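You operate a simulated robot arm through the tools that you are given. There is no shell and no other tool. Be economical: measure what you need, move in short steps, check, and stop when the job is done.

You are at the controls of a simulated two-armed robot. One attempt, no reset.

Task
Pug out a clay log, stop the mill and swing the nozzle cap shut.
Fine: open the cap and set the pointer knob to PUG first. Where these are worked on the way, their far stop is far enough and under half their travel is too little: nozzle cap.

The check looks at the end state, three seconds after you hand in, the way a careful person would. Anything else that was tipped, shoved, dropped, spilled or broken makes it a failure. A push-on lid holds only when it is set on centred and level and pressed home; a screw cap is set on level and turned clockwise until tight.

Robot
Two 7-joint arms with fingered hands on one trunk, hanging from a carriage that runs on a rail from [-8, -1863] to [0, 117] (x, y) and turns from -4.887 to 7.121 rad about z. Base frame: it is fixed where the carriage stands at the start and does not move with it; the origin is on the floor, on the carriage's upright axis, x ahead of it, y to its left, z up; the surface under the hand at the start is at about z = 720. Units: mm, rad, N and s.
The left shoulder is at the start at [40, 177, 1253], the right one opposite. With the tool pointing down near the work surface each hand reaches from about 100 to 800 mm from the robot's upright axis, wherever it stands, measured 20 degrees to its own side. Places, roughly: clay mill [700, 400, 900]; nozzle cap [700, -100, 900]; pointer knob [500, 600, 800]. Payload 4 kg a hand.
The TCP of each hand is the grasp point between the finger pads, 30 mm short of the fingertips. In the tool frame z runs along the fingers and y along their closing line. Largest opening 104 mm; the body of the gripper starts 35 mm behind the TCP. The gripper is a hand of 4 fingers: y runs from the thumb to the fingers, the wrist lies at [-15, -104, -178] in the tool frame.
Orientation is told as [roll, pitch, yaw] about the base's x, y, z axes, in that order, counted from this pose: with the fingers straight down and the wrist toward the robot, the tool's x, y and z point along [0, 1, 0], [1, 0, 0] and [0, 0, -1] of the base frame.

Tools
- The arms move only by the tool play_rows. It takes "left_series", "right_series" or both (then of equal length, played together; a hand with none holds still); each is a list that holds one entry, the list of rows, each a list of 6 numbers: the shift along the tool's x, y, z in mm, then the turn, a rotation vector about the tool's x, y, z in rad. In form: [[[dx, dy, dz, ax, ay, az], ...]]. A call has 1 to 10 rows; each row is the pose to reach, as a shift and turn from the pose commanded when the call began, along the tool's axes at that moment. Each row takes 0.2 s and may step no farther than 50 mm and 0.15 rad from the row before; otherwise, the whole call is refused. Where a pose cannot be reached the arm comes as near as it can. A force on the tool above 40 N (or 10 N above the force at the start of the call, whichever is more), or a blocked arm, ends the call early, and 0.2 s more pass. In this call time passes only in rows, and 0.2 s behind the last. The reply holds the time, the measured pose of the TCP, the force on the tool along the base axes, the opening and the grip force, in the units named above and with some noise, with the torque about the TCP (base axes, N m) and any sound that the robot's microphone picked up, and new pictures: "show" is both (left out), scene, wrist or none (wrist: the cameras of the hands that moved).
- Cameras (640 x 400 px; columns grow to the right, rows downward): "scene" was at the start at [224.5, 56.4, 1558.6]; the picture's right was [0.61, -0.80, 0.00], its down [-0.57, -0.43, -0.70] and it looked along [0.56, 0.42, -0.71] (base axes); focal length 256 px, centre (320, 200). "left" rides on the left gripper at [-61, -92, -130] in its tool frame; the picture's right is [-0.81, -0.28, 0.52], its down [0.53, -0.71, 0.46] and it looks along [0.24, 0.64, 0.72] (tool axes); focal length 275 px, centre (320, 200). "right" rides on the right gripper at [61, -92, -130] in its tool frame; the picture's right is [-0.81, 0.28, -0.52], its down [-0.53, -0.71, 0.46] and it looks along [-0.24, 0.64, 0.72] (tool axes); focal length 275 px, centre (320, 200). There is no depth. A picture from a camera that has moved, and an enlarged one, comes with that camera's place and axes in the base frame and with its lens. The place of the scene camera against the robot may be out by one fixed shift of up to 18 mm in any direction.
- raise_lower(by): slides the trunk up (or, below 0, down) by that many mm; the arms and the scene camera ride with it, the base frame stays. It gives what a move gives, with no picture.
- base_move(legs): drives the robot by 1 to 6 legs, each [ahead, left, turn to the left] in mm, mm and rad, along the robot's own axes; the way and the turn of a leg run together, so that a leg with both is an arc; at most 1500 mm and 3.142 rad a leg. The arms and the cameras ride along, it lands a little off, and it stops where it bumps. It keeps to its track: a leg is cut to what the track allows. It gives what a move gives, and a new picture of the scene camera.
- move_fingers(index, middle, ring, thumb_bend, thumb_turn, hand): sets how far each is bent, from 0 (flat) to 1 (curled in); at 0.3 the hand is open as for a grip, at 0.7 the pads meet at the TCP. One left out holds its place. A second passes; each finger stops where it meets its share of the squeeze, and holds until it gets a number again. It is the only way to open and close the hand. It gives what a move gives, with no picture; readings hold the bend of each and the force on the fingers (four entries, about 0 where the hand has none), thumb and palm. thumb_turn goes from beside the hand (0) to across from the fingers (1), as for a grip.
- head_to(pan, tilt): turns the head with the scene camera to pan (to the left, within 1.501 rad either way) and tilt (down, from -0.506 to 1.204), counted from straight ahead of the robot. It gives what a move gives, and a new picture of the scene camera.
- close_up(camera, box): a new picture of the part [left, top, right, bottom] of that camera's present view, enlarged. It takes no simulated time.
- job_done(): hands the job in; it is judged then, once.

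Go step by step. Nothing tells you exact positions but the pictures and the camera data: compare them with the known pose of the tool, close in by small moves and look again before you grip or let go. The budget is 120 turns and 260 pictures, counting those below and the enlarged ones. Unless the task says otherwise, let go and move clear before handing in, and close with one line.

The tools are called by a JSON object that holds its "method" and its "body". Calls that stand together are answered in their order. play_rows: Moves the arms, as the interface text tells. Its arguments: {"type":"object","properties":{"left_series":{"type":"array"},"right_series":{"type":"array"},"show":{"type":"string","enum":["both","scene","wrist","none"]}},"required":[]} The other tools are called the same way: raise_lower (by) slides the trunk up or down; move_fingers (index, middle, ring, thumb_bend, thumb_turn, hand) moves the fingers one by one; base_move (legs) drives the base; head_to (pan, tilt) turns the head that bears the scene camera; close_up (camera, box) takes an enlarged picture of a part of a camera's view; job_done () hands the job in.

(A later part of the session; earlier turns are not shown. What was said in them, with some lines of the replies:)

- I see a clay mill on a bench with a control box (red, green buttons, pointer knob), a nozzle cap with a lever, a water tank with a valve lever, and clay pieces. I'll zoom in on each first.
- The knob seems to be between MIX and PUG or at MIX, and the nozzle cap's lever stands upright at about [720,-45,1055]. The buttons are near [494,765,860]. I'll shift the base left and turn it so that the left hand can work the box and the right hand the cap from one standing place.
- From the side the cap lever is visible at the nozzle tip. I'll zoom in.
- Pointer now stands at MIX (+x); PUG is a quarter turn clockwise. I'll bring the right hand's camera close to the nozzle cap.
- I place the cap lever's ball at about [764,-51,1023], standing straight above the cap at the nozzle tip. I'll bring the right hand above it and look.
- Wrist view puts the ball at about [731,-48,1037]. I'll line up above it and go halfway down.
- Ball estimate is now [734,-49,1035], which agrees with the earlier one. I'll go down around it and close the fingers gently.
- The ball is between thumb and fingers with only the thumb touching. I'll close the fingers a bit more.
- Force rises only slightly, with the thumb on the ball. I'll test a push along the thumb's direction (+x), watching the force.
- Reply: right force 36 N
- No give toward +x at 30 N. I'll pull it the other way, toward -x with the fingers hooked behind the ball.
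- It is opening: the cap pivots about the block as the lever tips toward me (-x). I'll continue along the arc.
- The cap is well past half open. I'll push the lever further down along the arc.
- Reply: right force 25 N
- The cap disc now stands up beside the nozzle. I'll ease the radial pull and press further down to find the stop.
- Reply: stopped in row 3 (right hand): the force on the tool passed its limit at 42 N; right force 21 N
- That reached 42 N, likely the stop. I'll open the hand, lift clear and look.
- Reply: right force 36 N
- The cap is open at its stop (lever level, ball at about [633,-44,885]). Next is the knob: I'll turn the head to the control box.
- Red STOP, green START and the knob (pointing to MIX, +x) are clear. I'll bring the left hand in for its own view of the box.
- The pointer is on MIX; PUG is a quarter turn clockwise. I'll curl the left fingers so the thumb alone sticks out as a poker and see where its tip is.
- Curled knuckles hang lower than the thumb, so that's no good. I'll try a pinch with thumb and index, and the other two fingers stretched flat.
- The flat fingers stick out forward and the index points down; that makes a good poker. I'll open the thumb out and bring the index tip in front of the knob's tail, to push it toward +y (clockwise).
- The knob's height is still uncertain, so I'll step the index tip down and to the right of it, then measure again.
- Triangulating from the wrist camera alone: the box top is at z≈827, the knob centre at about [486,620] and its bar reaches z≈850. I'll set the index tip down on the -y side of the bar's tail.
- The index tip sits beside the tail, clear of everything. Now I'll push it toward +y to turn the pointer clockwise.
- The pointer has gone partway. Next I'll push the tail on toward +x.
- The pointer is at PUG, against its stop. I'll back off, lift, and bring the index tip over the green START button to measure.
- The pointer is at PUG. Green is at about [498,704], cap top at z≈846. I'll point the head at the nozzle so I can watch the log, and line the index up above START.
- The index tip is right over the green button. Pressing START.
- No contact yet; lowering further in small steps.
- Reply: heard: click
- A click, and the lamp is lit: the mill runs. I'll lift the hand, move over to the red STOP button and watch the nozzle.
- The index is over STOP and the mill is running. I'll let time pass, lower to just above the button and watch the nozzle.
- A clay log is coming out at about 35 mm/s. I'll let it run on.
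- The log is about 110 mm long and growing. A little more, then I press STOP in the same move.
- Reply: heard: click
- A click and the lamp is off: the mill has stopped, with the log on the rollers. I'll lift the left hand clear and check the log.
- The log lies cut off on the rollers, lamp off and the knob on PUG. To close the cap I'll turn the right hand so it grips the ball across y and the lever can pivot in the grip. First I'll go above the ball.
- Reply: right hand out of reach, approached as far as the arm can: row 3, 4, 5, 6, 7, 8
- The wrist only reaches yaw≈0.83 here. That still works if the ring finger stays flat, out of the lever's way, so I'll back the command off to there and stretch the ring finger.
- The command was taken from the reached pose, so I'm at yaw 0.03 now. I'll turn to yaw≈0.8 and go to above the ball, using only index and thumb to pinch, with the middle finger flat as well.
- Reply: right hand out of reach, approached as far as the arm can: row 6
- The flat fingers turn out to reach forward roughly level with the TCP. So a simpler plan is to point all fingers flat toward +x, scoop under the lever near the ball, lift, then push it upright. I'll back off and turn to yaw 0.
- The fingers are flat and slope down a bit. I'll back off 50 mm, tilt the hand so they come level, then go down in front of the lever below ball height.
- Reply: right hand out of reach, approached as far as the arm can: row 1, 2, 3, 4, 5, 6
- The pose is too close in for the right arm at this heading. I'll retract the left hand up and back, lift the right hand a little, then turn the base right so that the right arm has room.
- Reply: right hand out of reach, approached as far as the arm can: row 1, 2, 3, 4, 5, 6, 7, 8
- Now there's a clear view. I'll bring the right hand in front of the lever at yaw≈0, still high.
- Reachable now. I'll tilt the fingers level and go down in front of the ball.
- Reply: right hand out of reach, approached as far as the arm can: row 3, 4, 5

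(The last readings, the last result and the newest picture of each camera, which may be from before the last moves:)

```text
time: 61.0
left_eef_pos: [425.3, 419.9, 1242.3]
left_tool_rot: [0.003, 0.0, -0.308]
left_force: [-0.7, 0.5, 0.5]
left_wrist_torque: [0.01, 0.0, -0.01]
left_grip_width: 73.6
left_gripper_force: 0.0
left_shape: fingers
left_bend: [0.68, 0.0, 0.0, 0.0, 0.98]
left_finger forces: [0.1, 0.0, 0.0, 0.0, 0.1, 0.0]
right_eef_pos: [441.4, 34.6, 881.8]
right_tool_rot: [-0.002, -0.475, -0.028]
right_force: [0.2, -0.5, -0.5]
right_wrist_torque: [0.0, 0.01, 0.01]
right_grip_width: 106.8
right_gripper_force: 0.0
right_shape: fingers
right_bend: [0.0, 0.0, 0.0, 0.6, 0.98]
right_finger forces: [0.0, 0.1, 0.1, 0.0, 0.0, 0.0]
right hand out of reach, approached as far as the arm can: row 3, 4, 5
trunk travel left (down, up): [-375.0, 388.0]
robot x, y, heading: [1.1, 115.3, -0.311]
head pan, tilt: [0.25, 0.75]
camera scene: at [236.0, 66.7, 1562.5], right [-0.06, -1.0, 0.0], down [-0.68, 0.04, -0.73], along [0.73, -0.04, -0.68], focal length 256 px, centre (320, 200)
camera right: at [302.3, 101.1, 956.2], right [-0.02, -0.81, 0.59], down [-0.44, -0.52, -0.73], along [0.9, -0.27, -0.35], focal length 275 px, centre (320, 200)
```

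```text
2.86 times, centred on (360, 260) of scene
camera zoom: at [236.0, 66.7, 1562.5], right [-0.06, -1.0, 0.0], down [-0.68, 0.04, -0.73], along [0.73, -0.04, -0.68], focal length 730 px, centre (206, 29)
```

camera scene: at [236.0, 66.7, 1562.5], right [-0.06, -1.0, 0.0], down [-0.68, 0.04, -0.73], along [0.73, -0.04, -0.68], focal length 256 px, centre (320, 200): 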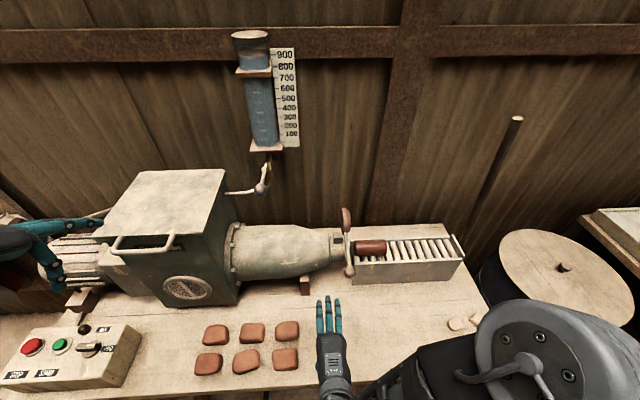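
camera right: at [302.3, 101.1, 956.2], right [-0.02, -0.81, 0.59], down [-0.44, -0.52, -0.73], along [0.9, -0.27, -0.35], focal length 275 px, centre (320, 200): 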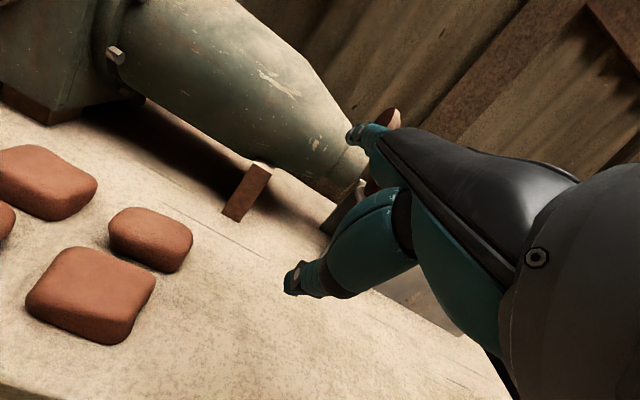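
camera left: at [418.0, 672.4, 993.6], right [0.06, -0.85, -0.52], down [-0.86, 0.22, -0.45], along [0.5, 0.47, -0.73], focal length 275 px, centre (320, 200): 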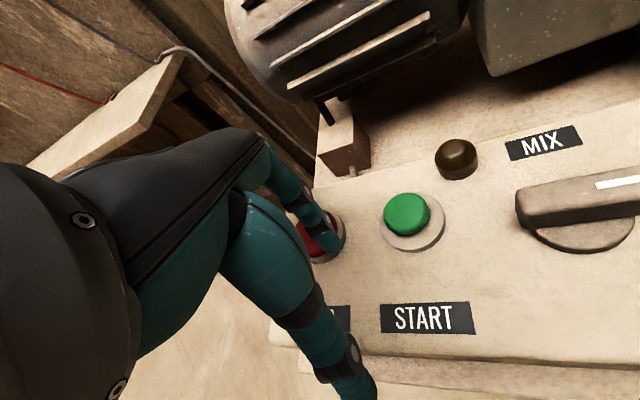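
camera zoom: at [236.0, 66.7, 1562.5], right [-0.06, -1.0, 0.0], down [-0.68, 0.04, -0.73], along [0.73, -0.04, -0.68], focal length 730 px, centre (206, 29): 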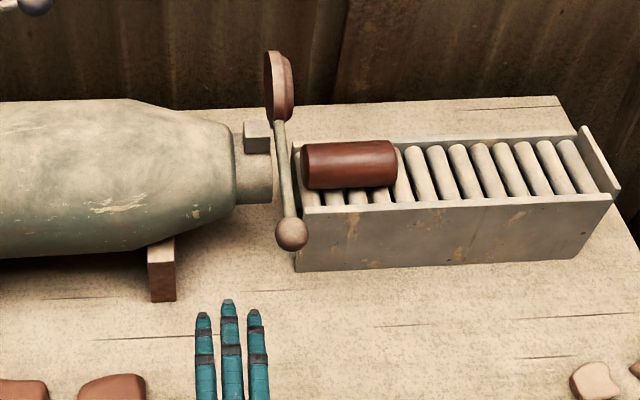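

It reached nearly the tilt but stayed high and off to the left. Lowering the trunk gives the arm the height it needs; then I'll slide back to y≈-36.

{"method": "raise_lower", "body": {"by": -70}}

{"method": "play_rows", "body": {"right_series": [[[-24, 0, 0, 0, 0, 0], [-48, 0, 0, 0, 0, 0], [-71, 0, 0, 0, 0, 0]]], "show": "both"}}

{"method": "close_up", "body": {"camera": "scene", "box": [290, 180, 430, 320]}}

```text
time: 62.1
left_eef_pos: [425.8, 420.6, 1173.5]
left_tool_rot: [-0.001, 0.001, -0.308]
left_force: [1.0, -0.1, 0.2]
left_wrist_torque: [-0.02, -0.02, 0.0]
left_grip_width: 73.5
left_gripper_force: 0.1
left_shape: fingers
left_bend: [0.68, 0.0, 0.0, 0.0, 0.98]
left_finger forces: [0.1, 0.0, 0.0, 0.0, 0.1, 0.0]
right_eef_pos: [441.4, 35.8, 812.2]
right_tool_rot: [-0.001, -0.474, -0.027]
right_force: [-0.1, 0.3, 0.2]
right_wrist_torque: [-0.06, 0.01, -0.01]
right_grip_width: 106.6
right_gripper_force: 0.1
right_shape: fingers
right_bend: [0.0, 0.0, 0.0, 0.6, 0.98]
right_finger forces: [0.1, 0.0, 0.0, 0.0, 0.0, 0.0]
trunk travel left (down, up): [-305.0, 458.0]
robot x, y, heading: [-0.6, 110.8, -0.309]
head pan, tilt: [0.25, 0.75]
```

```text
time: 62.9
left_eef_pos: [427.3, 420.6, 1171.8]
left_tool_rot: [-0.001, -0.002, -0.307]
left_force: [-0.5, -0.3, -1.2]
left_wrist_torque: [0.0, -0.01, 0.0]
left_grip_width: 73.4
left_gripper_force: 0.0
left_shape: fingers
left_bend: [0.68, 0.0, 0.0, 0.0, 0.98]
left_finger forces: [0.1, 0.1, 0.0, 0.0, 0.0, 0.1]
right_eef_pos: [443.7, 2.6, 837.8]
right_tool_rot: [-0.009, -0.464, -0.036]
right_force: [0.4, 0.0, 0.2]
right_wrist_torque: [0.02, 0.01, 0.0]
right_grip_width: 106.6
right_gripper_force: 0.1
right_shape: fingers
right_bend: [0.0, 0.0, 0.0, 0.6, 0.98]
right_finger forces: [0.0, 0.1, 0.0, 0.1, 0.0, 0.0]
right hand out of reach, approached as far as the arm can: row 1, 2, 3
trunk travel left (down, up): [-305.0, 458.0]
robot x, y, heading: [-0.4, 112.4, -0.308]
head pan, tilt: [0.25, 0.75]
camera scene: at [236.0, 66.3, 1492.5], right [-0.06, -1.0, 0.0], down [-0.68, 0.04, -0.73], along [0.73, -0.04, -0.68], focal length 256 px, centre (320, 200)
camera right: at [305.1, 73.3, 914.2], right [-0.02, -0.8, 0.59], down [-0.46, -0.52, -0.72], along [0.89, -0.28, -0.36], focal length 275 px, centre (320, 200)
```

scene: 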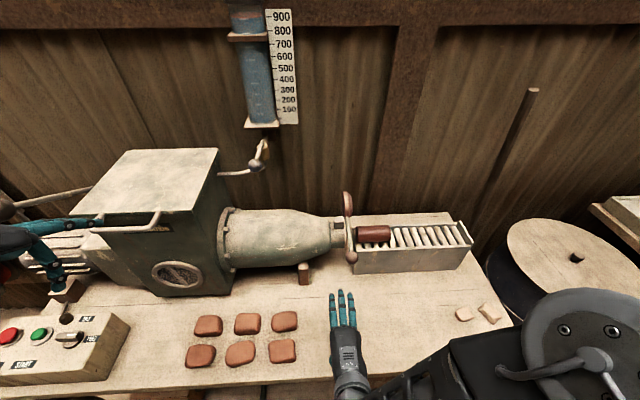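
right: 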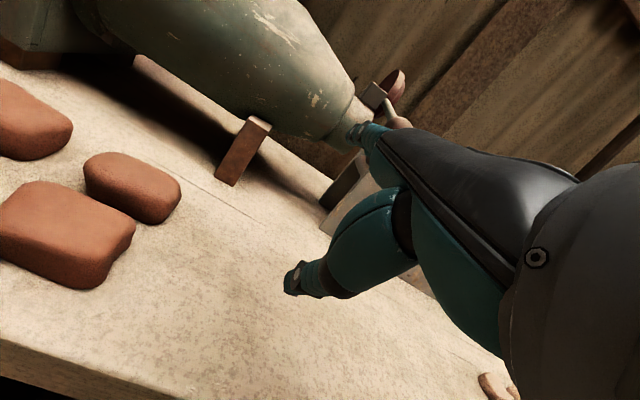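

```text
2.86 times, centred on (360, 250) of scene
camera zoom: at [236.0, 66.3, 1492.5], right [-0.06, -1.0, 0.0], down [-0.68, 0.04, -0.73], along [0.73, -0.04, -0.68], focal length 730 px, centre (206, 57)
```

zoom: 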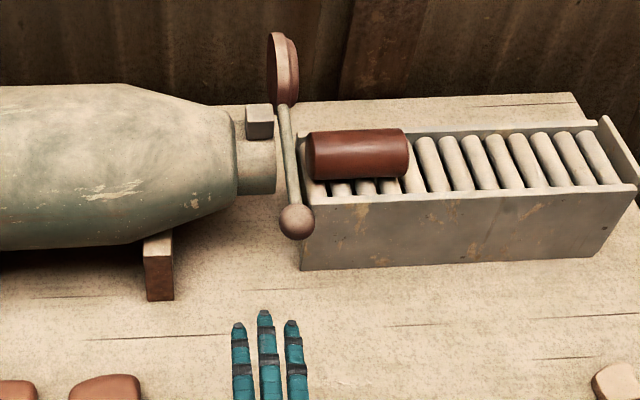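

Fingers are low enough, about z 825 at the tips, but need to go ~35 mm toward -y. I'll shift the base along the rail for that.

{"method": "base_move", "body": {"legs": [[11, -34, 0]]}}

{"method": "close_up", "body": {"camera": "scene", "box": [290, 180, 430, 320]}}

```text
time: 63.8
left_eef_pos: [425.4, 384.3, 1172.9]
left_tool_rot: [-0.001, -0.001, -0.306]
left_force: [0.5, -0.3, -0.3]
left_wrist_torque: [0.05, 0.01, 0.01]
left_grip_width: 73.6
left_gripper_force: 0.0
left_shape: fingers
left_bend: [0.68, 0.0, 0.0, 0.0, 0.98]
left_finger forces: [0.0, 0.0, 0.1, 0.0, 0.0, 0.0]
right_eef_pos: [442.1, -31.4, 838.6]
right_tool_rot: [-0.01, -0.465, -0.035]
right_force: [0.2, -0.9, 0.4]
right_wrist_torque: [0.0, 0.0, 0.02]
right_grip_width: 107.0
right_gripper_force: 0.1
right_shape: fingers
right_bend: [0.0, 0.0, 0.0, 0.6, 0.98]
right_finger forces: [0.1, 0.0, 0.0, 0.1, 0.0, 0.1]
trunk travel left (down, up): [-305.0, 458.0]
robot x, y, heading: [-0.1, 78.5, -0.306]
head pan, tilt: [0.25, 0.75]
camera scene: at [235.8, 30.9, 1492.4], right [-0.06, -1.0, 0.0], down [-0.68, 0.04, -0.73], along [0.73, -0.04, -0.68], focal length 256 px, centre (320, 200)
```

scene: 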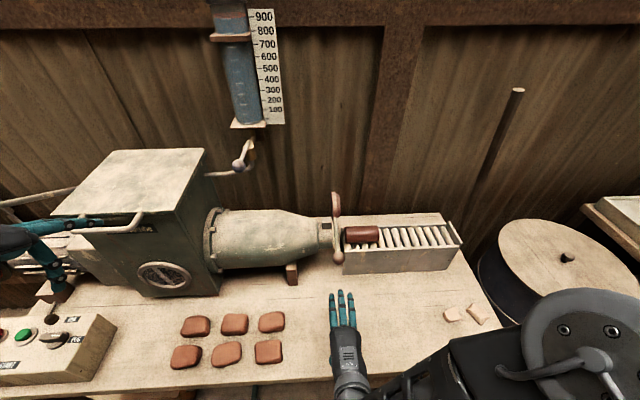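

```text
2.86 times, centred on (360, 250) of scene
camera zoom: at [235.8, 30.9, 1492.4], right [-0.06, -1.0, 0.0], down [-0.68, 0.04, -0.73], along [0.73, -0.04, -0.68], focal length 730 px, centre (206, 57)
```

zoom: 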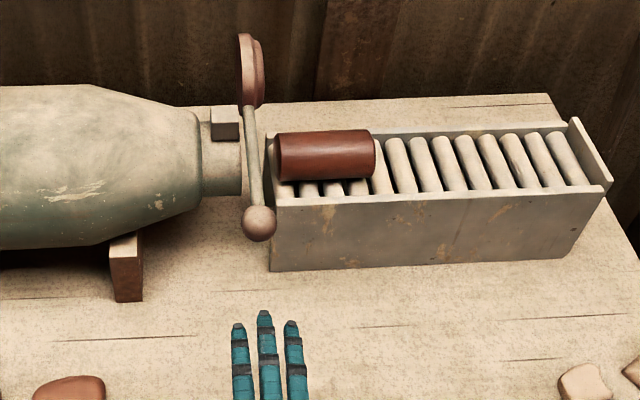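

Aligned with the lever. Next I move forward under the ball.

{"method": "play_rows", "body": {"right_series": [[[1, 22, 11, 0, 0, 0], [2, 45, 22, 0, 0, 0], [3, 63, 32, 0, 0, 0]]], "show": "both"}}

{"method": "close_up", "body": {"camera": "scene", "box": [290, 180, 390, 280]}}

```text
time: 64.6
left_eef_pos: [425.4, 386.6, 1173.9]
left_tool_rot: [-0.001, -0.001, -0.306]
left_force: [0.1, -0.4, -0.1]
left_wrist_torque: [-0.03, -0.01, 0.02]
left_grip_width: 73.5
left_gripper_force: 0.1
left_shape: fingers
left_bend: [0.68, 0.0, 0.0, 0.0, 0.98]
left_finger forces: [0.0, 0.1, 0.0, 0.1, 0.1, 0.0]
right_eef_pos: [514.3, -29.0, 837.8]
right_tool_rot: [-0.01, -0.463, -0.038]
right_force: [-0.5, 0.5, -0.1]
right_wrist_torque: [0.01, -0.02, 0.01]
right_grip_width: 106.9
right_gripper_force: 0.2
right_shape: fingers
right_bend: [0.0, 0.0, 0.0, 0.6, 0.98]
right_finger forces: [0.1, 0.0, 0.0, 0.1, 0.0, 0.0]
trunk travel left (down, up): [-305.0, 458.0]
robot x, y, heading: [-0.1, 75.2, -0.307]
head pan, tilt: [0.25, 0.75]
camera scene: at [235.9, 31.7, 1492.4], right [-0.06, -1.0, 0.0], down [-0.68, 0.04, -0.73], along [0.73, -0.04, -0.68], focal length 256 px, centre (320, 200)
camera right: at [375.9, 40.1, 913.7], right [-0.02, -0.81, 0.59], down [-0.46, -0.52, -0.72], along [0.89, -0.28, -0.36], focal length 275 px, centre (320, 200)
```

scene: 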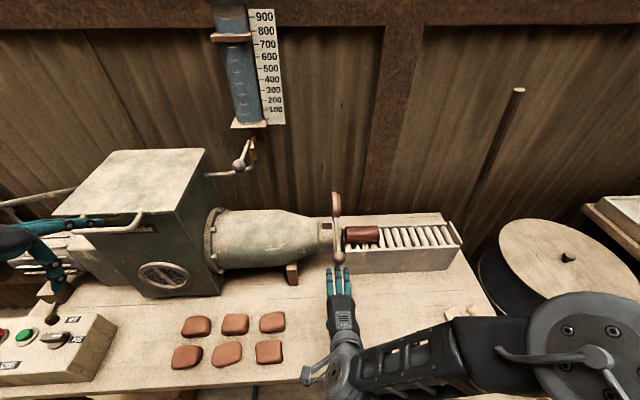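
right: 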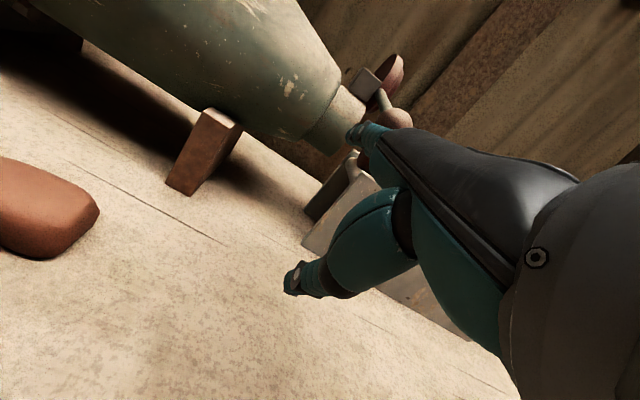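

```text
4.00 times, centred on (340, 230) of scene
camera zoom: at [235.9, 31.7, 1492.4], right [-0.06, -1.0, 0.0], down [-0.68, 0.04, -0.73], along [0.73, -0.04, -0.68], focal length 1022 px, centre (240, 80)
```

zoom: 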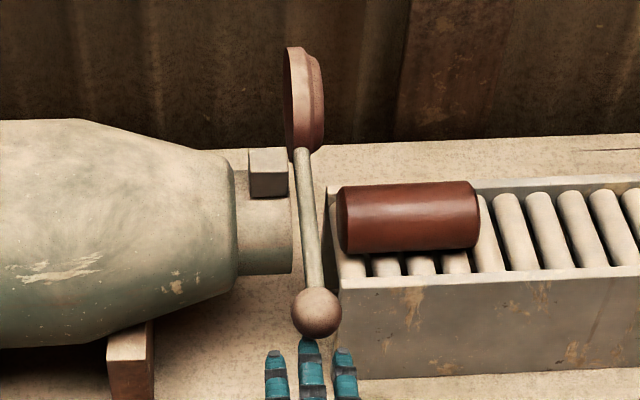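

Re-measured: the fingertips are at about z 892, level with the ball, not under it. I'll back off a little, lower the trunk 40 mm, and go in under the lever.

{"method": "play_rows", "body": {"right_series": [[[0, -22, -11, 0, 0, 0]]], "show": "none"}}

{"method": "raise_lower", "body": {"by": -42}}

{"method": "play_rows", "body": {"right_series": [[[0, 22, 11, 0, 0, 0], [1, 40, 20, 0, 0, 0], [2, 60, 30, 0, 0, 0]]], "show": "wrist"}}

{"method": "close_up", "body": {"camera": "scene", "box": [290, 170, 390, 270]}}

```text
time: 65.0
left_eef_pos: [426.8, 386.0, 1173.0]
left_tool_rot: [0.001, 0.0, -0.307]
left_force: [0.0, 0.1, -0.4]
left_wrist_torque: [-0.01, -0.01, -0.02]
left_grip_width: 73.3
left_gripper_force: 0.0
left_shape: fingers
left_bend: [0.68, 0.0, 0.0, 0.0, 0.98]
left_finger forces: [0.0, 0.0, 0.0, 0.1, 0.0, 0.0]
right_eef_pos: [488.3, -27.1, 837.8]
right_tool_rot: [-0.012, -0.465, -0.036]
right_force: [0.0, -0.2, -0.8]
right_wrist_torque: [-0.03, -0.04, 0.01]
right_grip_width: 106.5
right_gripper_force: 0.1
right_shape: fingers
right_bend: [0.0, 0.0, 0.0, 0.6, 0.98]
right_finger forces: [0.0, 0.0, 0.1, 0.0, 0.0, 0.0]
trunk travel left (down, up): [-305.0, 458.0]
robot x, y, heading: [-1.4, 74.8, -0.309]
head pan, tilt: [0.25, 0.75]
```

```text
time: 65.8
left_eef_pos: [426.0, 385.4, 1131.1]
left_tool_rot: [-0.001, -0.001, -0.308]
left_force: [-0.6, 0.0, 0.0]
left_wrist_torque: [-0.02, 0.0, 0.0]
left_grip_width: 73.7
left_gripper_force: 0.0
left_shape: fingers
left_bend: [0.68, 0.0, 0.0, 0.0, 0.98]
left_finger forces: [0.0, 0.1, 0.0, 0.1, 0.1, 0.1]
right_eef_pos: [489.7, -26.0, 797.0]
right_tool_rot: [-0.01, -0.464, -0.037]
right_force: [0.2, -0.2, -0.9]
right_wrist_torque: [-0.01, 0.04, -0.02]
right_grip_width: 106.8
right_gripper_force: 0.2
right_shape: fingers
right_bend: [0.0, 0.0, 0.0, 0.6, 0.98]
right_finger forces: [0.1, 0.0, 0.0, 0.0, 0.1, 0.0]
trunk travel left (down, up): [-263.0, 500.0]
robot x, y, heading: [-0.1, 73.6, -0.304]
head pan, tilt: [0.25, 0.75]
```

```text
time: 66.6
left_eef_pos: [425.5, 384.6, 1130.2]
left_tool_rot: [0.0, -0.001, -0.308]
left_force: [-0.6, 0.4, -0.3]
left_wrist_torque: [0.0, 0.02, 0.01]
left_grip_width: 73.6
left_gripper_force: 0.0
left_shape: fingers
left_bend: [0.68, 0.0, 0.0, 0.0, 0.98]
left_finger forces: [0.0, 0.1, 0.0, 0.0, 0.0, 0.0]
right_eef_pos: [557.2, -27.9, 796.0]
right_tool_rot: [-0.009, -0.465, -0.035]
right_force: [0.5, 0.2, 0.1]
right_wrist_torque: [-0.01, -0.01, -0.01]
right_grip_width: 106.7
right_gripper_force: 0.2
right_shape: fingers
right_bend: [0.0, 0.0, 0.0, 0.6, 0.98]
right_finger forces: [0.0, 0.0, 0.0, 0.1, 0.0, 0.0]
trunk travel left (down, up): [-263.0, 500.0]
robot x, y, heading: [0.3, 75.5, -0.303]
head pan, tilt: [0.25, 0.75]
camera right: at [419.6, 40.6, 871.0], right [-0.02, -0.8, 0.59], down [-0.46, -0.52, -0.72], along [0.89, -0.28, -0.36], focal length 275 px, centre (320, 200)
```

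right: 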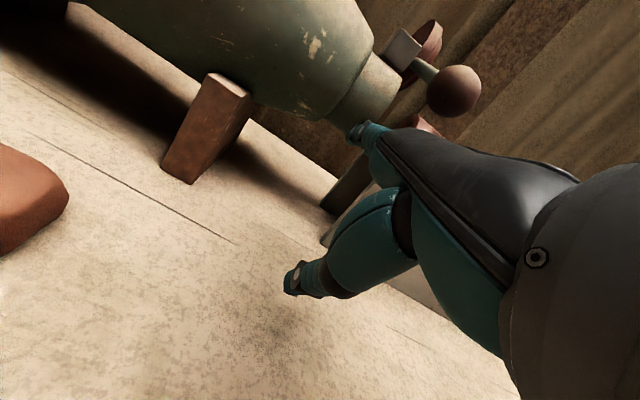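

```text
4.00 times, centred on (340, 220) of scene
camera zoom: at [236.0, 31.6, 1450.5], right [-0.06, -1.0, 0.0], down [-0.68, 0.04, -0.73], along [0.73, -0.04, -0.68], focal length 1022 px, centre (240, 120)
```

zoom: 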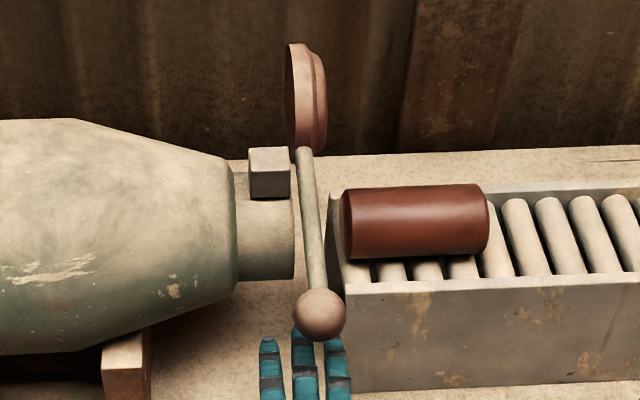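

The fingers are under the ball and lever. Now I lift.

{"method": "play_rows", "body": {"right_series": [[[-4, 9, 4, 0, 0, 0], [-4, 14, -6, 0, 0, 0], [-4, 19, -16, 0, 0, 0], [-4, 24, -26, 0, 0, 0], [-4, 29, -36, 0, 0, 0], [-4, 34, -46, 0, 0, 0]]], "show": "wrist"}}

{"method": "close_up", "body": {"camera": "scene", "box": [290, 170, 390, 270]}}

```text
time: 68.0
left_eef_pos: [425.4, 385.3, 1131.7]
left_tool_rot: [0.001, 0.0, -0.307]
left_force: [-0.2, -0.4, 0.1]
left_wrist_torque: [0.01, 0.02, 0.0]
left_grip_width: 73.7
left_gripper_force: 0.1
left_shape: fingers
left_bend: [0.68, 0.0, 0.0, 0.0, 0.98]
left_finger forces: [0.0, 0.0, 0.1, 0.1, 0.0, 0.1]
right_eef_pos: [565.2, -32.0, 853.4]
right_tool_rot: [-0.011, -0.464, -0.036]
right_force: [0.6, -0.1, 0.1]
right_wrist_torque: [-0.04, -0.01, 0.02]
right_grip_width: 107.0
right_gripper_force: 0.1
right_shape: fingers
right_bend: [0.0, 0.0, 0.0, 0.6, 0.98]
right_finger forces: [0.0, 0.0, 0.0, 0.0, 0.0, 0.0]
trunk travel left (down, up): [-263.0, 500.0]
robot x, y, heading: [0.8, 80.3, -0.31]
head pan, tilt: [0.25, 0.75]
camera right: at [427.6, 36.8, 928.3], right [-0.02, -0.8, 0.59], down [-0.46, -0.52, -0.72], along [0.89, -0.28, -0.36], focal length 275 px, centre (320, 200)
```

right: 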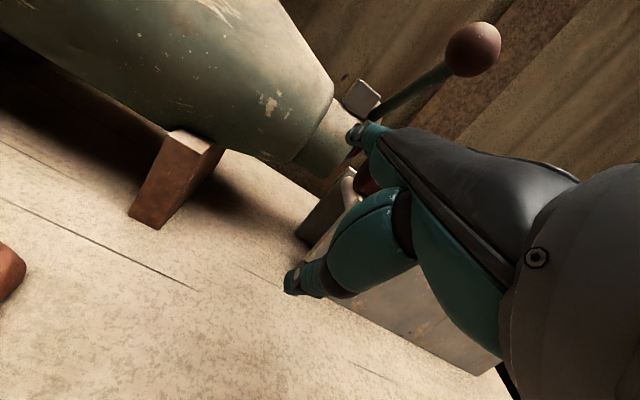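

```text
4.00 times, centred on (340, 220) of scene
camera zoom: at [235.7, 31.6, 1450.4], right [-0.06, -1.0, 0.0], down [-0.68, 0.04, -0.73], along [0.73, -0.04, -0.68], focal length 1022 px, centre (240, 120)
```

zoom: 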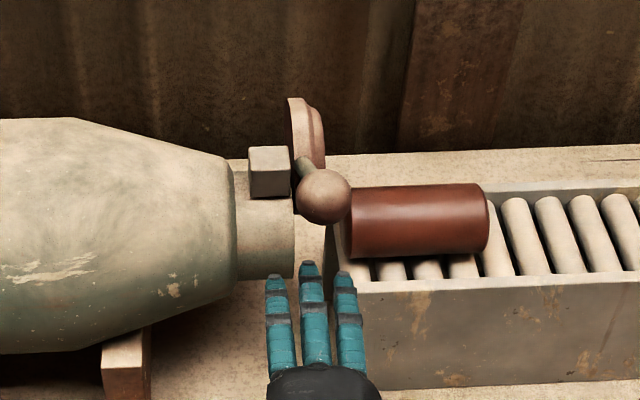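

The cap is swinging shut and the lever is partway up. I'll lift further and push the lever on toward +x.

{"method": "play_rows", "body": {"right_series": [[[0, 11, -22, 0, 0, 0], [0, 22, -44, 0, 0, 0], [0, 33, -65, 0, 0, 0], [0, 46, -58, 0, 0, 0], [0, 60, -51, 0, 0, 0], [0, 73, -45, 0, 0, 0]]], "show": "wrist"}}

{"method": "close_up", "body": {"camera": "scene", "box": [290, 170, 390, 270]}}

```text
time: 69.4
left_eef_pos: [425.3, 385.8, 1130.2]
left_tool_rot: [0.001, 0.001, -0.307]
left_force: [0.4, 0.3, 0.0]
left_wrist_torque: [-0.03, -0.04, 0.01]
left_grip_width: 73.5
left_gripper_force: 0.0
left_shape: fingers
left_bend: [0.68, 0.0, 0.0, 0.0, 0.98]
left_finger forces: [0.0, 0.1, 0.0, 0.0, 0.0, 0.1]
right_eef_pos: [612.4, -33.1, 924.9]
right_tool_rot: [-0.011, -0.464, -0.036]
right_force: [-0.9, 0.1, -0.1]
right_wrist_torque: [0.0, -0.01, -0.02]
right_grip_width: 107.0
right_gripper_force: 0.0
right_shape: fingers
right_bend: [0.0, 0.0, 0.0, 0.6, 0.98]
right_finger forces: [0.0, 0.0, 0.0, 0.0, 0.0, 0.0]
trunk travel left (down, up): [-263.0, 500.0]
robot x, y, heading: [1.1, 71.9, -0.309]
head pan, tilt: [0.25, 0.75]
camera right: at [474.4, 35.9, 1000.9], right [-0.02, -0.81, 0.59], down [-0.46, -0.52, -0.72], along [0.89, -0.28, -0.36], focal length 275 px, centre (320, 200)
```

right: 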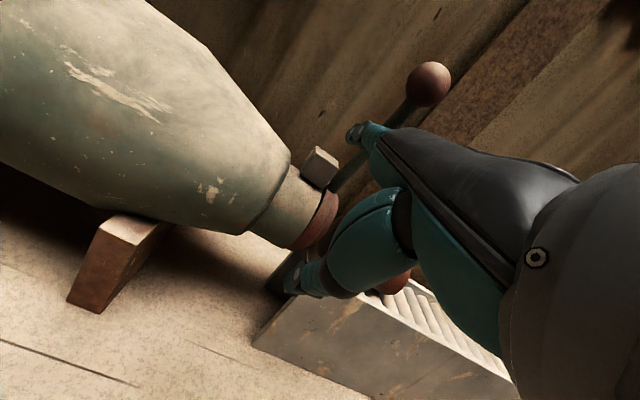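

```text
4.00 times, centred on (340, 220) of scene
camera zoom: at [235.9, 31.6, 1450.4], right [-0.06, -1.0, 0.0], down [-0.68, 0.04, -0.73], along [0.73, -0.04, -0.68], focal length 1022 px, centre (240, 120)
```

zoom: 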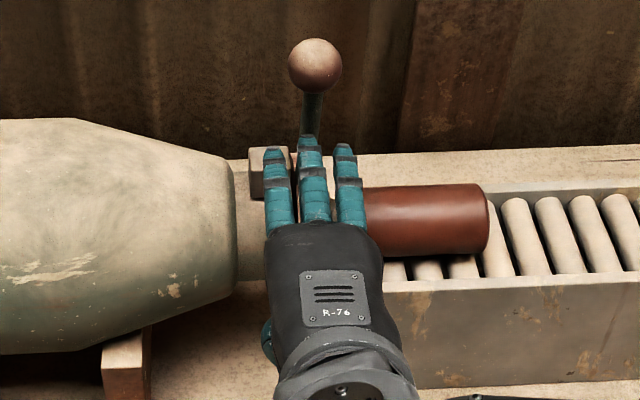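

The lever is almost upright. I'll push gently on in small steps until it meets its closed stop.

{"method": "play_rows", "body": {"right_series": [[[0, 5, 2.5, 0, 0, 0], [0, 10, 5, 0, 0, 0], [0, 15, 7.5, 0, 0, 0], [0, 20, 10, 0, 0, 0], [0, 25, 12.5, 0, 0, 0]]], "show": "wrist"}}

{"method": "close_up", "body": {"camera": "scene", "box": [290, 170, 390, 270]}}

```text
time: 70.4
left_eef_pos: [423.4, 386.3, 1130.3]
left_tool_rot: [-0.004, 0.005, -0.306]
left_force: [0.6, -0.1, 0.0]
left_wrist_torque: [0.01, 0.03, 0.02]
left_grip_width: 73.6
left_gripper_force: 0.0
left_shape: fingers
left_bend: [0.68, 0.0, 0.0, 0.0, 0.98]
left_finger forces: [0.0, 0.1, 0.0, 0.0, 0.1, 0.0]
right_eef_pos: [621.9, -27.5, 921.2]
right_tool_rot: [-0.006, -0.455, -0.027]
right_force: [-29.8, 1.5, 5.5]
right_wrist_torque: [-0.18, -2.01, -0.54]
right_grip_width: 106.6
right_gripper_force: 14.6
right_shape: fingers
right_bend: [0.0, 0.0, 0.0, 0.6, 0.98]
right_finger forces: [0.0, 29.2, 0.1, 0.0, 0.0, 0.1]
trunk travel left (down, up): [-263.0, 500.0]
robot x, y, heading: [2.7, 78.1, -0.305]
head pan, tilt: [0.25, 0.75]
stopped in row 4 (right hand): the force on the tool passed its limit at 45 N (the readings are from after the stop); the commanded pose is now the measured one
camera right: at [483.5, 39.4, 999.0], right [0.0, -0.81, 0.59], down [-0.46, -0.52, -0.72], along [0.89, -0.27, -0.37], focal length 275 px, centre (320, 200)
```

right: 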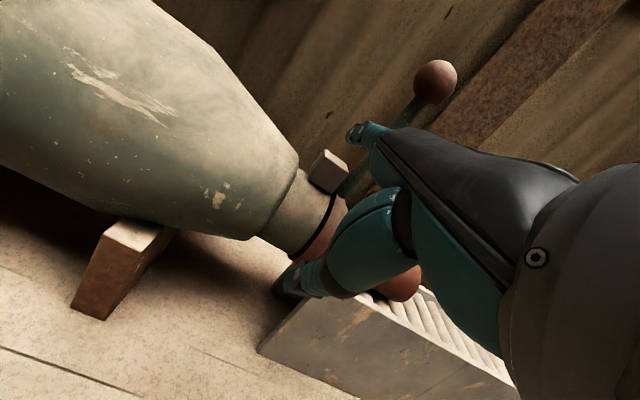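

```text
4.00 times, centred on (340, 220) of scene
camera zoom: at [233.2, 31.5, 1449.8], right [-0.06, -1.0, 0.0], down [-0.68, 0.04, -0.73], along [0.73, -0.04, -0.68], focal length 1022 px, centre (240, 120)
```

zoom: 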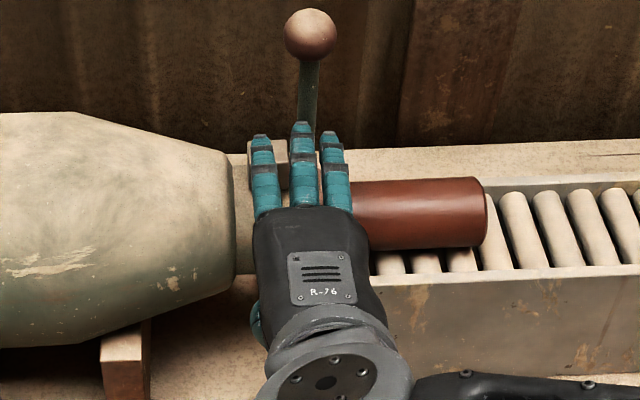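

A firm stop at 45 N with the lever upright: the cap is shut. Backing the hand away to check.

{"method": "play_rows", "body": {"right_series": [[[0, -25, -12, 0, 0, 0], [0, -55, -27, 0, 0, 0], [0, -85, -45, 0, 0, 0], [0, -110, -80, 0, 0, 0], [0, -120, -120, 0, 0, 0], [0, -120, -160, 0, 0, 0]]], "show": "both"}}

{"method": "close_up", "body": {"camera": "scene", "box": [290, 160, 410, 280]}}

{"method": "close_up", "body": {"camera": "right", "box": [200, 80, 440, 320]}}

```text
time: 71.8
left_eef_pos: [425.3, 385.0, 1130.5]
left_tool_rot: [-0.001, -0.002, -0.308]
left_force: [0.1, -0.5, -0.5]
left_wrist_torque: [-0.01, 0.01, -0.04]
left_grip_width: 73.6
left_gripper_force: 0.1
left_shape: fingers
left_bend: [0.68, 0.0, 0.0, 0.0, 0.98]
left_finger forces: [0.0, 0.0, 0.1, 0.0, 0.0, 0.0]
right_eef_pos: [449.3, -23.5, 1016.3]
right_tool_rot: [-0.009, -0.459, -0.032]
right_force: [0.9, -0.1, 0.0]
right_wrist_torque: [0.03, 0.01, 0.0]
right_grip_width: 106.9
right_gripper_force: 0.0
right_shape: fingers
right_bend: [0.0, 0.0, 0.0, 0.6, 0.98]
right_finger forces: [0.1, 0.1, 0.1, 0.1, 0.0, 0.1]
trunk travel left (down, up): [-263.0, 500.0]
robot x, y, heading: [-1.1, 77.9, -0.308]
head pan, tilt: [0.25, 0.75]
camera scene: at [235.6, 31.4, 1450.3], right [-0.06, -1.0, 0.0], down [-0.68, 0.04, -0.73], along [0.73, -0.04, -0.68], focal length 256 px, centre (320, 200)
camera right: at [311.6, 43.8, 1093.3], right [-0.01, -0.81, 0.59], down [-0.46, -0.52, -0.72], along [0.89, -0.28, -0.36], focal length 275 px, centre (320, 200)
```

scene: 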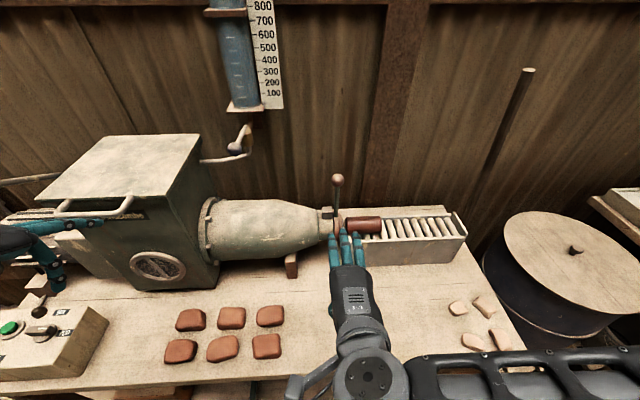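
right: 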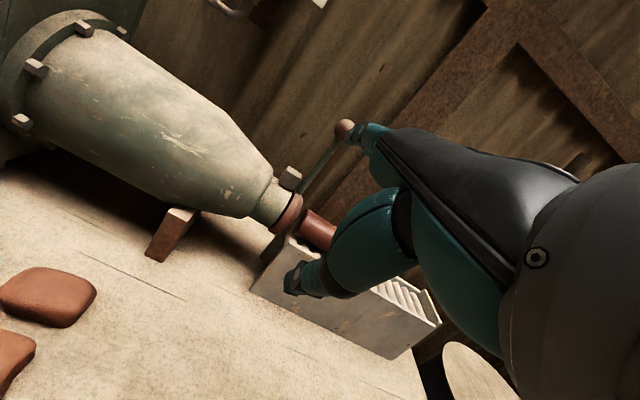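

```text
3.33 times, centred on (350, 220) of scene
camera zoom: at [235.6, 31.4, 1450.3], right [-0.06, -1.0, 0.0], down [-0.68, 0.04, -0.73], along [0.73, -0.04, -0.68], focal length 852 px, centre (220, 133)
```

zoom: 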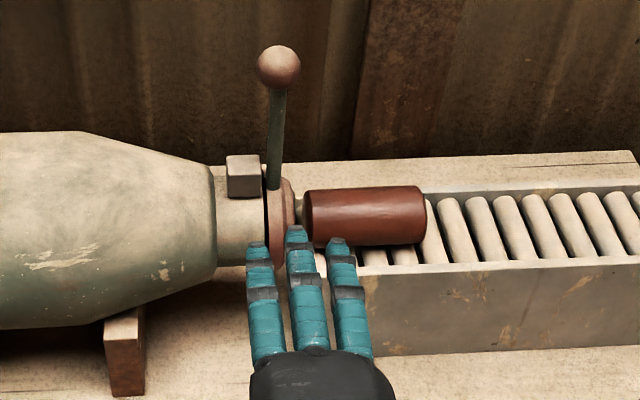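

```text
1.67 times, centred on (320, 200) of right
camera zoom: at [311.6, 43.8, 1093.3], right [-0.01, -0.81, 0.59], down [-0.46, -0.52, -0.72], along [0.89, -0.28, -0.36], focal length 459 px, centre (320, 200)
```

zoom: 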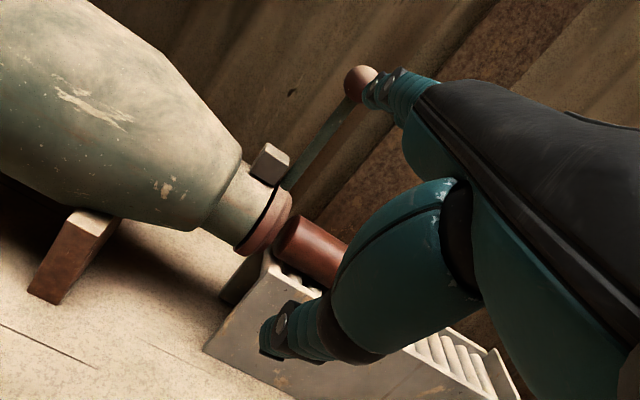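

The cap is shut with its lever upright, the log rests on the rollers, the mill is stopped with the knob on PUG, and both hands are clear. Handing in.

{"method": "job_done", "body": {}}

```text
The job is handed in.
```

The clay log is pugged out onto the rollers, the mill is stopped with the knob on PUG, and the nozzle cap is swung fully shut; the job is handed in, but I haven't seen the check's result.
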